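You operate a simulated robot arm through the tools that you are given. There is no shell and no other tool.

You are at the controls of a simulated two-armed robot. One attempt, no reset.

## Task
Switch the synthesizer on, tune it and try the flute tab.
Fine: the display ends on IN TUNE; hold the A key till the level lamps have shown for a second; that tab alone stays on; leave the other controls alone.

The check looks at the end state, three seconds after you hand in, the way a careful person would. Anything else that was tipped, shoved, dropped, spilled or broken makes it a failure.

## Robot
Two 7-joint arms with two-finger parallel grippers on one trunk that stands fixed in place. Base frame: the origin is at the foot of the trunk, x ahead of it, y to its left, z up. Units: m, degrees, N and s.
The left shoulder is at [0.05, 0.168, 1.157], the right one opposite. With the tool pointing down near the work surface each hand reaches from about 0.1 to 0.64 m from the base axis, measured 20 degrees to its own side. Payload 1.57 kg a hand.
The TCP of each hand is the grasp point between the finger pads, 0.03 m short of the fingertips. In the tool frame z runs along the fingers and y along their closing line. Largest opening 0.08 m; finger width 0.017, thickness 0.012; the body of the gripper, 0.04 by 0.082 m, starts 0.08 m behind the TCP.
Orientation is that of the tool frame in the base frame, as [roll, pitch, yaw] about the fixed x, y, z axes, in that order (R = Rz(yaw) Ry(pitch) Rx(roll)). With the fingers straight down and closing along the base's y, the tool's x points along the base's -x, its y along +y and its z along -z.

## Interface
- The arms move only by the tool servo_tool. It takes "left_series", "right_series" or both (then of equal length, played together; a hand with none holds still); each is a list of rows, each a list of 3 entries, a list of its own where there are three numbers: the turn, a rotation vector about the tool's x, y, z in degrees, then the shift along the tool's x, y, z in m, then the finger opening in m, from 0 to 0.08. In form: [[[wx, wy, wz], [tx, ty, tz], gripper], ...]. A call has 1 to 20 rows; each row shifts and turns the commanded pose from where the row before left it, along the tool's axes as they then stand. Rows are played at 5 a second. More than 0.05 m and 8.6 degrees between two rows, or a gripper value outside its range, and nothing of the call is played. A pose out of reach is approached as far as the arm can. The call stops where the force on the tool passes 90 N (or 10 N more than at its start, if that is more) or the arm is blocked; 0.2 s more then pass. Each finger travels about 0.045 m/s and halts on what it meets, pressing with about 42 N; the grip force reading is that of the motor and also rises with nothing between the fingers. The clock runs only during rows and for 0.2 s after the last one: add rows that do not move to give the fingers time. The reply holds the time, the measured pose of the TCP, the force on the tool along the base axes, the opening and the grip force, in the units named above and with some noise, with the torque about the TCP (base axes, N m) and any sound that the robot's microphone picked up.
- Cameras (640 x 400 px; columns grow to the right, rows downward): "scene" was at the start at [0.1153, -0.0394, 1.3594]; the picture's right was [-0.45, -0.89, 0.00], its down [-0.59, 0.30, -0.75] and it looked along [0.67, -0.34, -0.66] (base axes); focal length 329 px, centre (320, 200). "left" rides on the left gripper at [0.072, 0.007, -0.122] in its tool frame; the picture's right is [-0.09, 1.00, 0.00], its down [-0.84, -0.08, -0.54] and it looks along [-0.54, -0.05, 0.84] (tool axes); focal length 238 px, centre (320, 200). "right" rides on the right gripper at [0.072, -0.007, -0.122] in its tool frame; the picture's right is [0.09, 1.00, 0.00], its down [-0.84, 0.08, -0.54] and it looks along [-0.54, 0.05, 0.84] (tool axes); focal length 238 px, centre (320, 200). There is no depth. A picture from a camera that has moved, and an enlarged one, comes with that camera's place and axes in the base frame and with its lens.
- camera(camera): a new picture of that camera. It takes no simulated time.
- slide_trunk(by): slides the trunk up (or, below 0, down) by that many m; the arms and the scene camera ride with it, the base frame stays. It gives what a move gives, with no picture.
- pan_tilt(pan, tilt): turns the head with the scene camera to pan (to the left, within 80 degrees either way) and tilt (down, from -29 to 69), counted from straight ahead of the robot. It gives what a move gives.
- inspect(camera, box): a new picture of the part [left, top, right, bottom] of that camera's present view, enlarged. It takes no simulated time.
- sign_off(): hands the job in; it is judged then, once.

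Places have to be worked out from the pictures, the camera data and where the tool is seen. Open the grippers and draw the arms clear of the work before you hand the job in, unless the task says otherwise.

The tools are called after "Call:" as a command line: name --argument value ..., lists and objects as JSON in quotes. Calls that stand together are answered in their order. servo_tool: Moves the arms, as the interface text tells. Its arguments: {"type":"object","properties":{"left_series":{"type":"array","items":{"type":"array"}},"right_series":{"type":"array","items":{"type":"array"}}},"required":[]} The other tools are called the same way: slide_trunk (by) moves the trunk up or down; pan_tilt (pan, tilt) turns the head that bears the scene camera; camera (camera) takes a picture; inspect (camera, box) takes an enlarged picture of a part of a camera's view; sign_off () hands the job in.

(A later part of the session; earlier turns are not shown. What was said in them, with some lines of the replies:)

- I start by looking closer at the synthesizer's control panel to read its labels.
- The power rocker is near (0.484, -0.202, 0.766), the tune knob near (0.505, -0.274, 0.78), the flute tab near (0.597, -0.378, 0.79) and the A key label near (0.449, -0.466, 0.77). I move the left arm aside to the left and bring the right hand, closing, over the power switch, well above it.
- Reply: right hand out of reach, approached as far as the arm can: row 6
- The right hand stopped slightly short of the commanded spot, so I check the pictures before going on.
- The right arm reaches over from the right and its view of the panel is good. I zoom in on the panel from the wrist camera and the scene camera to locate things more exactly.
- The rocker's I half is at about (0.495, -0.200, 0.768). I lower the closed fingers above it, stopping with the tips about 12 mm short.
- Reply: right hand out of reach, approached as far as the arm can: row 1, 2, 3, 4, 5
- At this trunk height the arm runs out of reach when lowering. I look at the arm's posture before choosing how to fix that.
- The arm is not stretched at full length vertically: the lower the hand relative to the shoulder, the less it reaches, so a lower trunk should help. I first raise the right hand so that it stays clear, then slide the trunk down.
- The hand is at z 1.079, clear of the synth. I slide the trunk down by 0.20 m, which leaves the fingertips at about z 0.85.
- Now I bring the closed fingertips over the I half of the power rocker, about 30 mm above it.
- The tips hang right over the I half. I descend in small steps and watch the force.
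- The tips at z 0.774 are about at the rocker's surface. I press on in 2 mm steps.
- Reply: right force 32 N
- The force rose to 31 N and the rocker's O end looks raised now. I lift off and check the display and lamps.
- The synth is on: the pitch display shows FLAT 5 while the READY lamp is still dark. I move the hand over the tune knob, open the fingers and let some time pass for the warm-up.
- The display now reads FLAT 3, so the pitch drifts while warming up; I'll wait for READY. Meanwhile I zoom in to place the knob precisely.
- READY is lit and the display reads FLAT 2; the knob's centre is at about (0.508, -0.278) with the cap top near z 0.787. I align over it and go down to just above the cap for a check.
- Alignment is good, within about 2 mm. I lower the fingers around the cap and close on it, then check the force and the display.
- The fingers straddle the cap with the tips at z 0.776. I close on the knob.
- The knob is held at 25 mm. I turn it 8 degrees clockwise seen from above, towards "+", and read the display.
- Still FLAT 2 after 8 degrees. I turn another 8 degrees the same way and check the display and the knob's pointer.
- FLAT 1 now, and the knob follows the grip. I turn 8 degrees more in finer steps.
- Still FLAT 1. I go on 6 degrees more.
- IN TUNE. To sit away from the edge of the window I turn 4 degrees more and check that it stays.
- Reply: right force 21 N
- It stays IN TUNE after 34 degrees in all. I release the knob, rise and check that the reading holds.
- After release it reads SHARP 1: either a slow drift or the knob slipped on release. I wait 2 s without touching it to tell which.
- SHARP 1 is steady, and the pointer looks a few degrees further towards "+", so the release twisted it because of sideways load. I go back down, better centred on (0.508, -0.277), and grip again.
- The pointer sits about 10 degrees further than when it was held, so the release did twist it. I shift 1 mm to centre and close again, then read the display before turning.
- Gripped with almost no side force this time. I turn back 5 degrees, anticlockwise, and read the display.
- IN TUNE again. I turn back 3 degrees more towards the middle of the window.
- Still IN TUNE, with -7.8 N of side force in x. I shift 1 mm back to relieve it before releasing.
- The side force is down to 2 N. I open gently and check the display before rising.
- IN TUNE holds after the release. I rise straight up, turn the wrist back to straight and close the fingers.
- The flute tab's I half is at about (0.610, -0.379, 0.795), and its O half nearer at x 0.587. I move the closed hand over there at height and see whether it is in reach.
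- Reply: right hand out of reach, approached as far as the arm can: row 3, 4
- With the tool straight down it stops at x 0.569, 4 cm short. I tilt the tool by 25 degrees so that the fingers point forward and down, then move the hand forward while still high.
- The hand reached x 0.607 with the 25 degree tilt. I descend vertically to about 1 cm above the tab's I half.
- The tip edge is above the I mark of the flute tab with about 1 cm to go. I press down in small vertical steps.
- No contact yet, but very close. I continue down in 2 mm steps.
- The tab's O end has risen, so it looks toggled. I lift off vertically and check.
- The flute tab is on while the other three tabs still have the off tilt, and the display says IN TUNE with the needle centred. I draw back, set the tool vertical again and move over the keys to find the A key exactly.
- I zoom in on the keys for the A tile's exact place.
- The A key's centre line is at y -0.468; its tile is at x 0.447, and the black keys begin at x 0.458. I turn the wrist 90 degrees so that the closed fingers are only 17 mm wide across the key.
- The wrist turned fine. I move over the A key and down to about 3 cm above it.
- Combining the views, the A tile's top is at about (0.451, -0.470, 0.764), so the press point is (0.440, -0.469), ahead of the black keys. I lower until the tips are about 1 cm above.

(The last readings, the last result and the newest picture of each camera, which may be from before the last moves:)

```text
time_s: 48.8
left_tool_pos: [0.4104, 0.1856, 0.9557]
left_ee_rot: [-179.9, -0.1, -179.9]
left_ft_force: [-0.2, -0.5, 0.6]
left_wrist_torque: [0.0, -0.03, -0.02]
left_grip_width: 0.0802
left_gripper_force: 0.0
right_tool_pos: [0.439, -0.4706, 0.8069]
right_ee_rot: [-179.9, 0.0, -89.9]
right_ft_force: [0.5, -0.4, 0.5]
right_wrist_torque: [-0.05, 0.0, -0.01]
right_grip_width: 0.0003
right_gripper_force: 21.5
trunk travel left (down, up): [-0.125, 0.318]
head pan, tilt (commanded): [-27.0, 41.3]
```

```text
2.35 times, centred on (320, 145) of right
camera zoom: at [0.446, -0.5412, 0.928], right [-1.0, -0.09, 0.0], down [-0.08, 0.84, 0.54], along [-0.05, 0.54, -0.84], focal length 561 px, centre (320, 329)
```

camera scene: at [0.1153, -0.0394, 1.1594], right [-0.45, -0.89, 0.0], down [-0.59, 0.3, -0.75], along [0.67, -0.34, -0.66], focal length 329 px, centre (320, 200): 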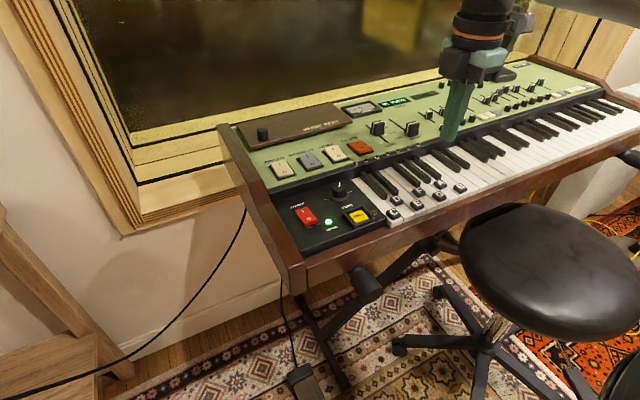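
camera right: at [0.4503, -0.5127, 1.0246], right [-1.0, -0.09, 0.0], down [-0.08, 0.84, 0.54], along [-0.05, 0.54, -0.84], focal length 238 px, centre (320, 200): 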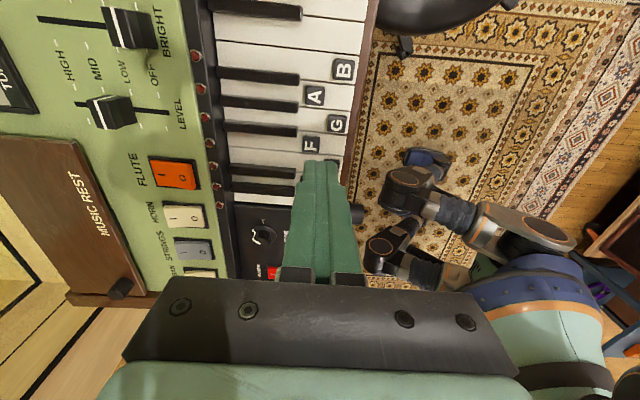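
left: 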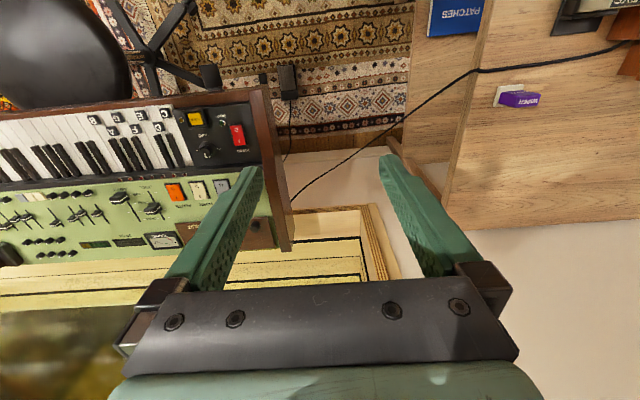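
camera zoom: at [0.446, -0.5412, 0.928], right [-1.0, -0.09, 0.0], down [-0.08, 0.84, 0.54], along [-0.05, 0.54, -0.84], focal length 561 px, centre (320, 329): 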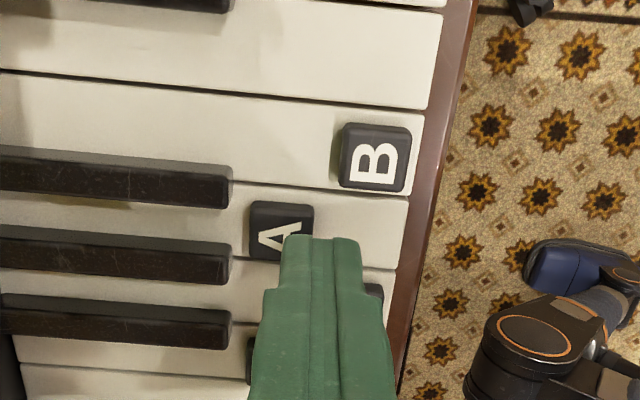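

The tips are aligned over the A key in front of its tile, ahead of the black keys. I go down in small steps until the key starts to move.

Call:
servo_tool --right_series '[[[0, 0, 0], [0, 0, 0.005], 0.0], [[0, 0, 0], [0, 0, 0.004], 0.0], [[0, 0, 0], [0, 0, 0.003], 0.0], [[0, 0, 0], [0, 0, 0], 0.0]]'

Call:
inspect --camera "scene" --box '[370, 80, 500, 220]'

Call:
inspect --camera "right" --box '[200, 60, 440, 230]'

```text
time_s: 49.8
left_tool_pos: [0.4108, 0.1859, 0.9555]
left_ee_rot: [-180.0, 0.0, -179.9]
left_ft_force: [-0.5, 0.1, -0.3]
left_wrist_torque: [-0.02, 0.01, -0.02]
left_grip_width: 0.0801
left_gripper_force: 0.0
right_tool_pos: [0.4389, -0.4702, 0.7925]
right_ee_rot: [-179.8, 0.0, -90.1]
right_ft_force: [0.5, 0.3, 0.3]
right_wrist_torque: [0.04, 0.01, 0.01]
right_grip_width: 0.0
right_gripper_force: 20.8
trunk travel left (down, up): [-0.125, 0.318]
head pan, tilt (commanded): [-27.0, 41.3]
```

```text
2.86 times, centred on (435, 150) of scene
camera zoom: at [0.1153, -0.0394, 1.1594], right [-0.45, -0.89, 0.0], down [-0.59, 0.3, -0.75], along [0.67, -0.34, -0.66], focal length 941 px, centre (-9, 343)
```

zoom: 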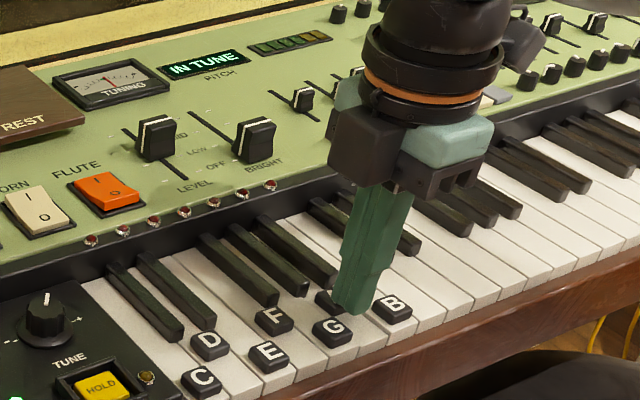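

```text
2.35 times, centred on (320, 145) of right
camera zoom: at [0.4458, -0.5413, 0.9151], right [-1.0, -0.09, 0.0], down [-0.08, 0.84, 0.54], along [-0.05, 0.54, -0.84], focal length 561 px, centre (320, 329)
```

zoom: 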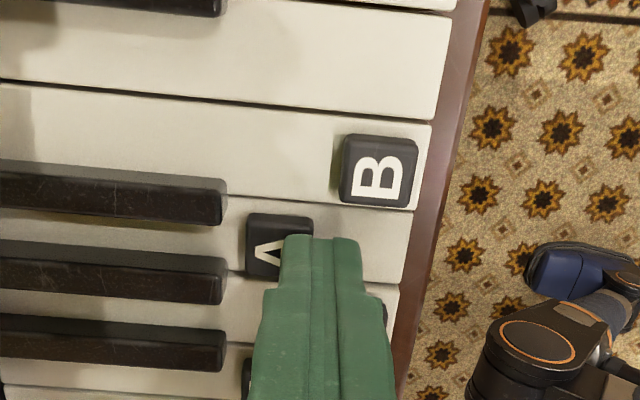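

No contact yet with the tips at z 0.763, so the key surface is a bit lower. From the wrist view the fingers sit slightly towards G, so I shift 1.5 mm right and go down 2 mm at a time.

Call:
servo_tool --right_series '[[[0, 0, 0], [0.0015, 0, 0.0], 0.0], [[0, 0, 0], [0, 0, 0.002], 0.0], [[0, 0, 0], [0, 0, 0.002], 0.0], [[0, 0, 0], [0, 0, 0], 0.0]]'

Call:
inspect --camera "scene" --box '[370, 80, 500, 220]'

Call:
inspect --camera "right" --box '[200, 60, 440, 230]'

```text
time_s: 50.8
left_tool_pos: [0.411, 0.1859, 0.9555]
left_ee_rot: [179.9, -0.1, -180.0]
left_ft_force: [-0.5, 0.1, -0.2]
left_wrist_torque: [0.0, -0.02, 0.0]
left_grip_width: 0.0799
left_gripper_force: 0.1
right_tool_pos: [0.4394, -0.4707, 0.7892]
right_ee_rot: [-179.9, 0.0, -90.0]
right_ft_force: [-0.4, 0.2, 0.5]
right_wrist_torque: [-0.03, 0.03, 0.0]
right_grip_width: 0.0
right_gripper_force: 21.3
trunk travel left (down, up): [-0.125, 0.318]
head pan, tilt (commanded): [-27.0, 41.3]
heard: click
```

```text
2.86 times, centred on (435, 150) of scene
camera zoom: at [0.1153, -0.0394, 1.1594], right [-0.45, -0.89, 0.0], down [-0.59, 0.3, -0.75], along [0.67, -0.34, -0.66], focal length 941 px, centre (-9, 343)
```

zoom: 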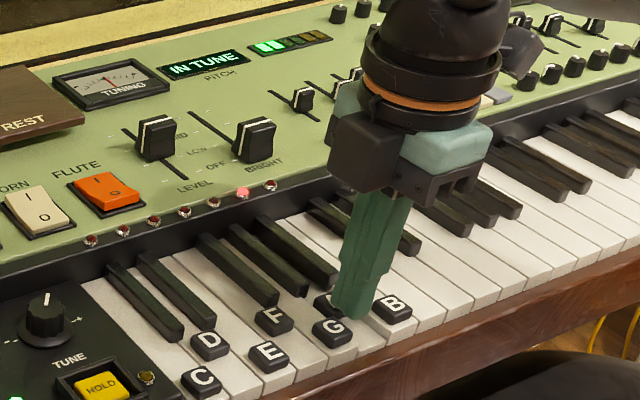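

```text
2.35 times, centred on (320, 145) of right
camera zoom: at [0.446, -0.542, 0.911], right [-1.0, -0.09, 0.0], down [-0.08, 0.84, 0.54], along [-0.05, 0.54, -0.84], focal length 561 px, centre (320, 329)
```

zoom: 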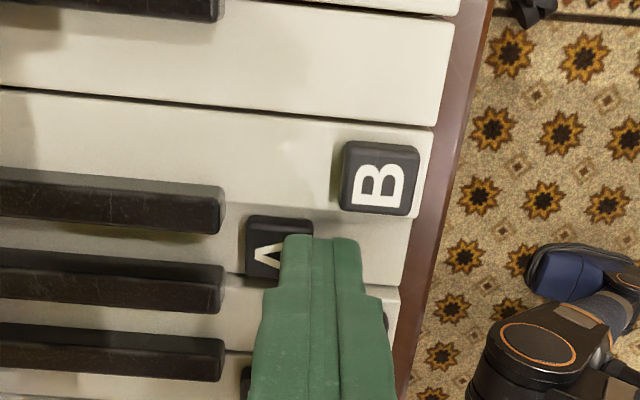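

A click: the A note lamp and the first two level lamps came on. I press 1.5 mm deeper to be secure and hold for a second.

Call:
servo_tool --right_series '[[[0, 0, 0], [0, 0, 0.0015], 0.0], [[0, 0, 0], [0, 0, 0], 0.0], [[0, 0, 0], [0, 0, 0], 0.0], [[0, 0, 0], [0, 0, 0], 0.0]]'

Call:
inspect --camera "scene" --box '[330, 80, 460, 220]'

```text
time_s: 51.8
left_tool_pos: [0.41, 0.1852, 0.9554]
left_ee_rot: [179.9, 0.0, -179.9]
left_ft_force: [0.6, -0.1, 0.4]
left_wrist_torque: [0.01, -0.03, -0.03]
left_grip_width: 0.0802
left_gripper_force: 0.0
right_tool_pos: [0.4399, -0.4707, 0.7878]
right_ee_rot: [-179.9, -0.1, -89.9]
right_ft_force: [0.7, 0.7, 0.5]
right_wrist_torque: [0.01, 0.01, 0.02]
right_grip_width: 0.0002
right_gripper_force: 21.8
trunk travel left (down, up): [-0.125, 0.318]
head pan, tilt (commanded): [-27.0, 41.3]
```

```text
2.86 times, centred on (395, 150) of scene
camera zoom: at [0.1153, -0.0393, 1.1594], right [-0.45, -0.89, 0.0], down [-0.59, 0.3, -0.75], along [0.67, -0.34, -0.66], focal length 941 px, centre (106, 343)
```

zoom: 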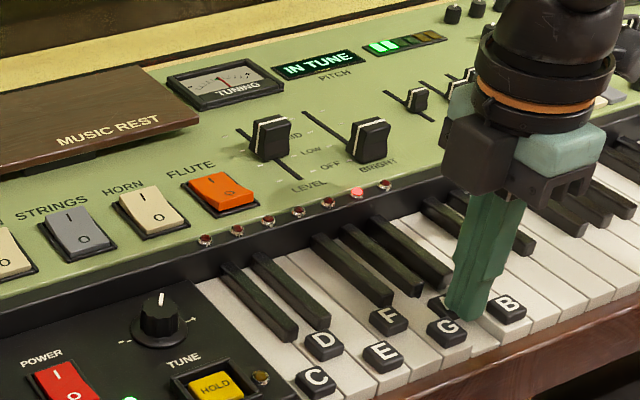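

Two level lamps and only the A note lamp are lit. I hold the key for another 2 s to be safe.

Call:
servo_tool --right_series '[[[0, 0, 0], [0, 0, 0.0], 0.0], [[0, 0, 0], [0, 0, 0], 0.0], [[0, 0, 0], [0, 0, 0], 0.0], [[0, 0, 0], [0, 0, 0], 0.0], [[0, 0, 0], [0, 0, 0], 0.0], [[0, 0, 0], [0, 0, 0], 0.0], [[0, 0, 0], [0, 0, 0], 0.0], [[0, 0, 0], [0, 0, 0], 0.0], [[0, 0, 0], [0, 0, 0], 0.0]]'

Call:
inspect --camera "scene" --box '[330, 80, 460, 220]'

```text
time_s: 53.8
left_tool_pos: [0.4105, 0.1866, 0.9553]
left_ee_rot: [180.0, -0.1, -179.8]
left_ft_force: [0.3, 0.2, 0.3]
left_wrist_torque: [-0.01, -0.01, 0.01]
left_grip_width: 0.0799
left_gripper_force: 0.1
right_tool_pos: [0.4397, -0.4717, 0.7877]
right_ee_rot: [-180.0, 0.0, -90.0]
right_ft_force: [0.2, 0.9, 0.2]
right_wrist_torque: [0.01, -0.02, 0.0]
right_grip_width: 0.0
right_gripper_force: 21.8
trunk travel left (down, up): [-0.125, 0.318]
head pan, tilt (commanded): [-27.0, 41.3]
```

```text
2.86 times, centred on (395, 150) of scene
camera zoom: at [0.1153, -0.0393, 1.1594], right [-0.45, -0.89, 0.0], down [-0.59, 0.3, -0.75], along [0.67, -0.34, -0.66], focal length 941 px, centre (106, 343)
```

zoom: 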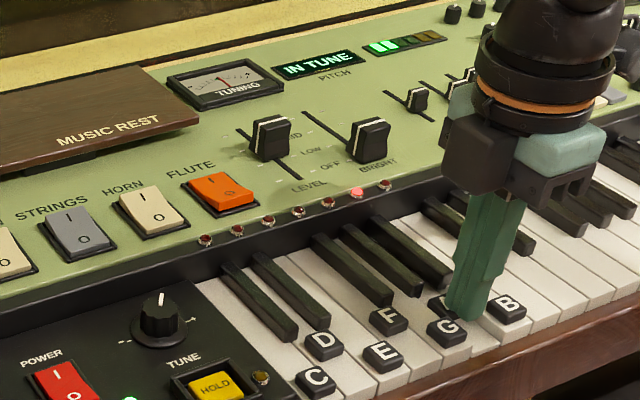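

The lamps have shown for over 3 s. I release the key by rising straight up, then open the fingers.

Call:
servo_tool --right_series '[[[0, 0, 0], [0, 0, -0.01], 0.0], [[0, 0, 0], [0, 0, -0.03], 0.0], [[0, 0, 0], [0, 0, -0.04], 0.0], [[0, 0, 0], [0, 0, -0.04], 0.02], [[0, 0, 0], [0, 0, -0.03], 0.04], [[0, 0, 0], [0, 0, 0], 0.06], [[0, 0, 0], [0, 0, 0], 0.08], [[0, 0, 0], [0, 0, 0], 0.08]]'

Call:
camera --camera "scene"

Call:
inspect --camera "scene" --box '[250, 80, 470, 250]'

```text
time_s: 55.6
left_tool_pos: [0.4104, 0.1857, 0.9546]
left_ee_rot: [180.0, 0.0, -179.9]
left_ft_force: [-0.6, -0.5, -0.1]
left_wrist_torque: [0.02, 0.03, 0.01]
left_grip_width: 0.08
left_gripper_force: 0.1
right_tool_pos: [0.4398, -0.4711, 0.9373]
right_ee_rot: [-179.9, 0.1, -90.0]
right_ft_force: [0.2, -0.3, -0.2]
right_wrist_torque: [0.02, 0.01, 0.04]
right_grip_width: 0.0801
right_gripper_force: 0.1
trunk travel left (down, up): [-0.125, 0.318]
head pan, tilt (commanded): [-27.0, 41.3]
```

```text
taken
camera scene: at [0.1153, -0.0394, 1.1594], right [-0.45, -0.89, 0.0], down [-0.59, 0.3, -0.75], along [0.67, -0.34, -0.66], focal length 329 px, centre (320, 200)
```

scene: 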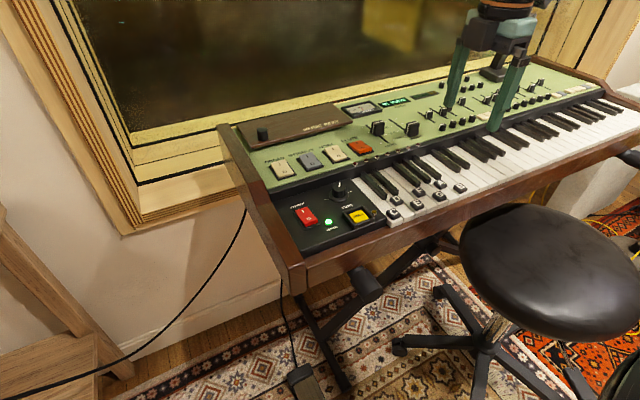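

```text
2.35 times, centred on (360, 165) of scene
camera zoom: at [0.1153, -0.0394, 1.1594], right [-0.45, -0.89, 0.0], down [-0.59, 0.3, -0.75], along [0.67, -0.34, -0.66], focal length 775 px, centre (226, 282)
```

zoom: 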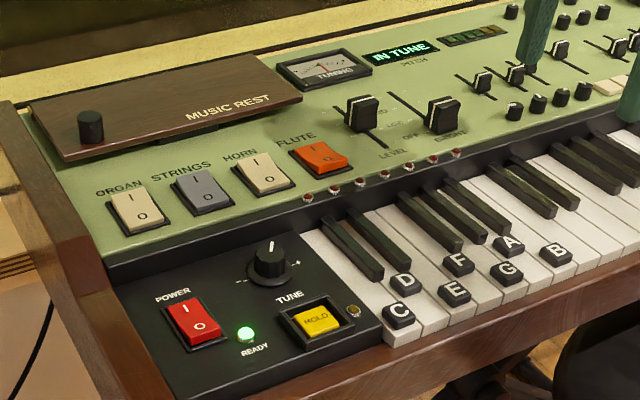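

Everything shows as wanted: power on, READY, IN TUNE, only the flute tab on, the key released. I draw the right arm back and up, clear of the synth.

Call:
servo_tool --right_series '[[[0, 0, 0], [0, 0.02, -0.035], 0.08], [[0, 0, 0], [0, 0.03, -0.03], 0.08], [[0, 0, 0], [0, 0.035, -0.025], 0.08], [[0, 0, 0], [0, 0.035, -0.02], 0.08], [[0, 0, 0], [0, 0.03, 0], 0.08], [[0, 0, 0], [0, 0, 0], 0.08], [[0, 0, 0], [0, 0, 0], 0.08]]'

Call:
camera --camera "scene"

Call:
inspect --camera "scene" --box '[250, 80, 470, 250]'

```text
time_s: 57.2
left_tool_pos: [0.4097, 0.186, 0.956]
left_ee_rot: [-179.9, 0.0, -179.9]
left_ft_force: [-0.9, 0.1, 0.3]
left_wrist_torque: [0.03, 0.04, 0.02]
left_grip_width: 0.0802
left_gripper_force: 0.0
right_tool_pos: [0.2889, -0.4701, 1.048]
right_ee_rot: [-179.8, 0.0, -90.0]
right_ft_force: [-0.8, -0.2, 0.4]
right_wrist_torque: [-0.03, 0.03, 0.02]
right_grip_width: 0.0801
right_gripper_force: 0.1
trunk travel left (down, up): [-0.125, 0.318]
head pan, tilt (commanded): [-27.0, 41.3]
```

```text
taken
camera scene: at [0.1154, -0.0394, 1.1594], right [-0.45, -0.89, 0.0], down [-0.59, 0.3, -0.75], along [0.67, -0.34, -0.66], focal length 329 px, centre (320, 200)
```

scene: 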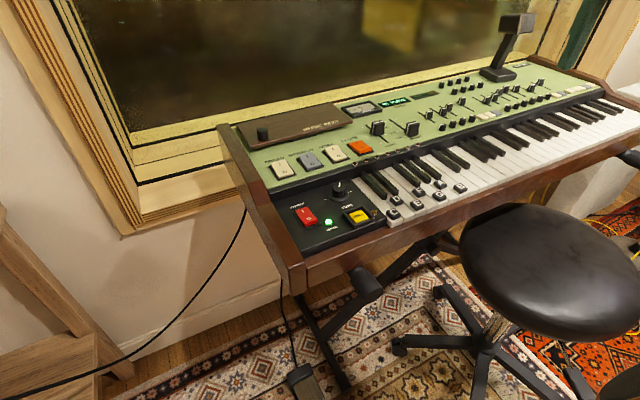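

```text
2.35 times, centred on (360, 165) of scene
camera zoom: at [0.1154, -0.0394, 1.1594], right [-0.45, -0.89, 0.0], down [-0.59, 0.3, -0.75], along [0.67, -0.34, -0.66], focal length 775 px, centre (226, 282)
```

zoom: 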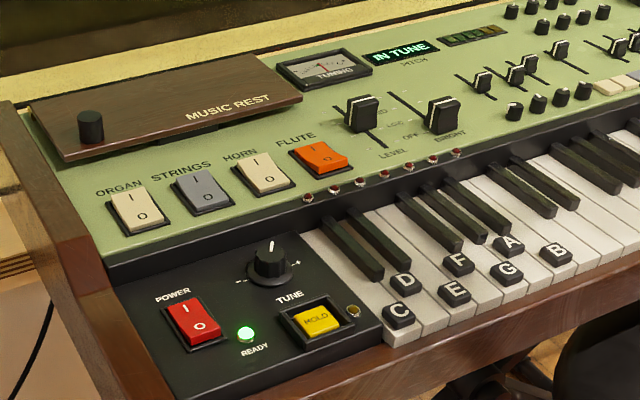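

Both arms are clear with open grippers and the synth is undisturbed. I wait 3 s once more to make sure the tuning doesn't drift before I hand in.

Call:
servo_tool --right_series '[[[0, 0, 0], [0, 0, 0], 0.08], [[0, 0, 0], [0, 0, 0], 0.08], [[0, 0, 0], [0, 0, 0], 0.08], [[0, 0, 0], [0, 0, 0], 0.08], [[0, 0, 0], [0, 0, 0], 0.08], [[0, 0, 0], [0, 0, 0], 0.08], [[0, 0, 0], [0, 0, 0], 0.08], [[0, 0, 0], [0, 0, 0], 0.08], [[0, 0, 0], [0, 0, 0], 0.08], [[0, 0, 0], [0, 0, 0], 0.08], [[0, 0, 0], [0, 0, 0], 0.08], [[0, 0, 0], [0, 0, 0], 0.08], [[0, 0, 0], [0, 0, 0], 0.08], [[0, 0, 0], [0, 0, 0], 0.08], [[0, 0, 0], [0, 0, 0], 0.08]]'

Call:
inspect --camera "scene" --box '[330, 80, 450, 170]'

```text
time_s: 60.4
left_tool_pos: [0.4111, 0.1858, 0.9542]
left_ee_rot: [180.0, 0.0, -179.8]
left_ft_force: [-0.1, 0.2, 0.3]
left_wrist_torque: [-0.01, -0.01, 0.0]
left_grip_width: 0.0801
left_gripper_force: 0.1
right_tool_pos: [0.2877, -0.4708, 1.0481]
right_ee_rot: [-179.9, 0.0, -90.1]
right_ft_force: [0.4, 0.7, 0.2]
right_wrist_torque: [0.04, 0.02, 0.01]
right_grip_width: 0.0799
right_gripper_force: 0.1
trunk travel left (down, up): [-0.125, 0.318]
head pan, tilt (commanded): [-27.0, 41.3]
```

```text
4.44 times, centred on (390, 125) of scene
camera zoom: at [0.1153, -0.0394, 1.1594], right [-0.45, -0.89, 0.0], down [-0.59, 0.3, -0.75], along [0.67, -0.34, -0.66], focal length 1464 px, centre (9, 533)
```

zoom: 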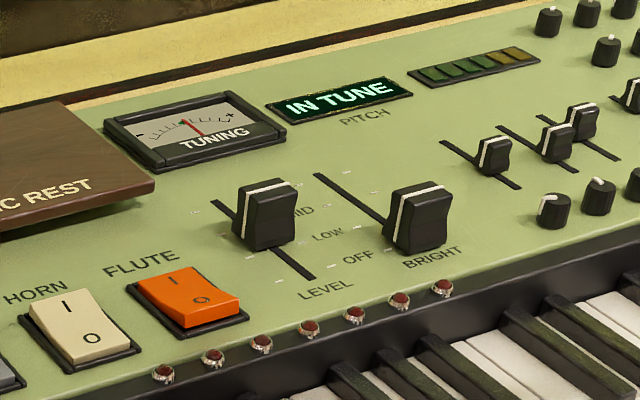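

The display holds IN TUNE with the needle centred, the flute tab alone is on and the other controls are untouched. I hand the job in.

Call:
sign_off

```text
The job is handed in.
```

The synthesizer is on, it reads IN TUNE, and the flute tab is the only tab on. I've handed the job in.

- **Power:** I pressed the rocker to I and waited for the READY lamp before tuning.
- **Tuning:** The knob twisted to SHARP 1 when I first let go of it, so I gripped it again and turned it back. The display has stayed on IN TUNE since then, including a last 3-second wait, with the meter needle near the centre.
- **Flute tab:** It is switched on. Organ, strings and horn still sit in the off position.
- **A key:** I held it for about 3 seconds with two level lamps lit, then let go. Only the A note lamp came on.
- **Other controls:** I didn't touch any of them, and nothing else was moved. Both grippers are open and the arms are clear of the synth.
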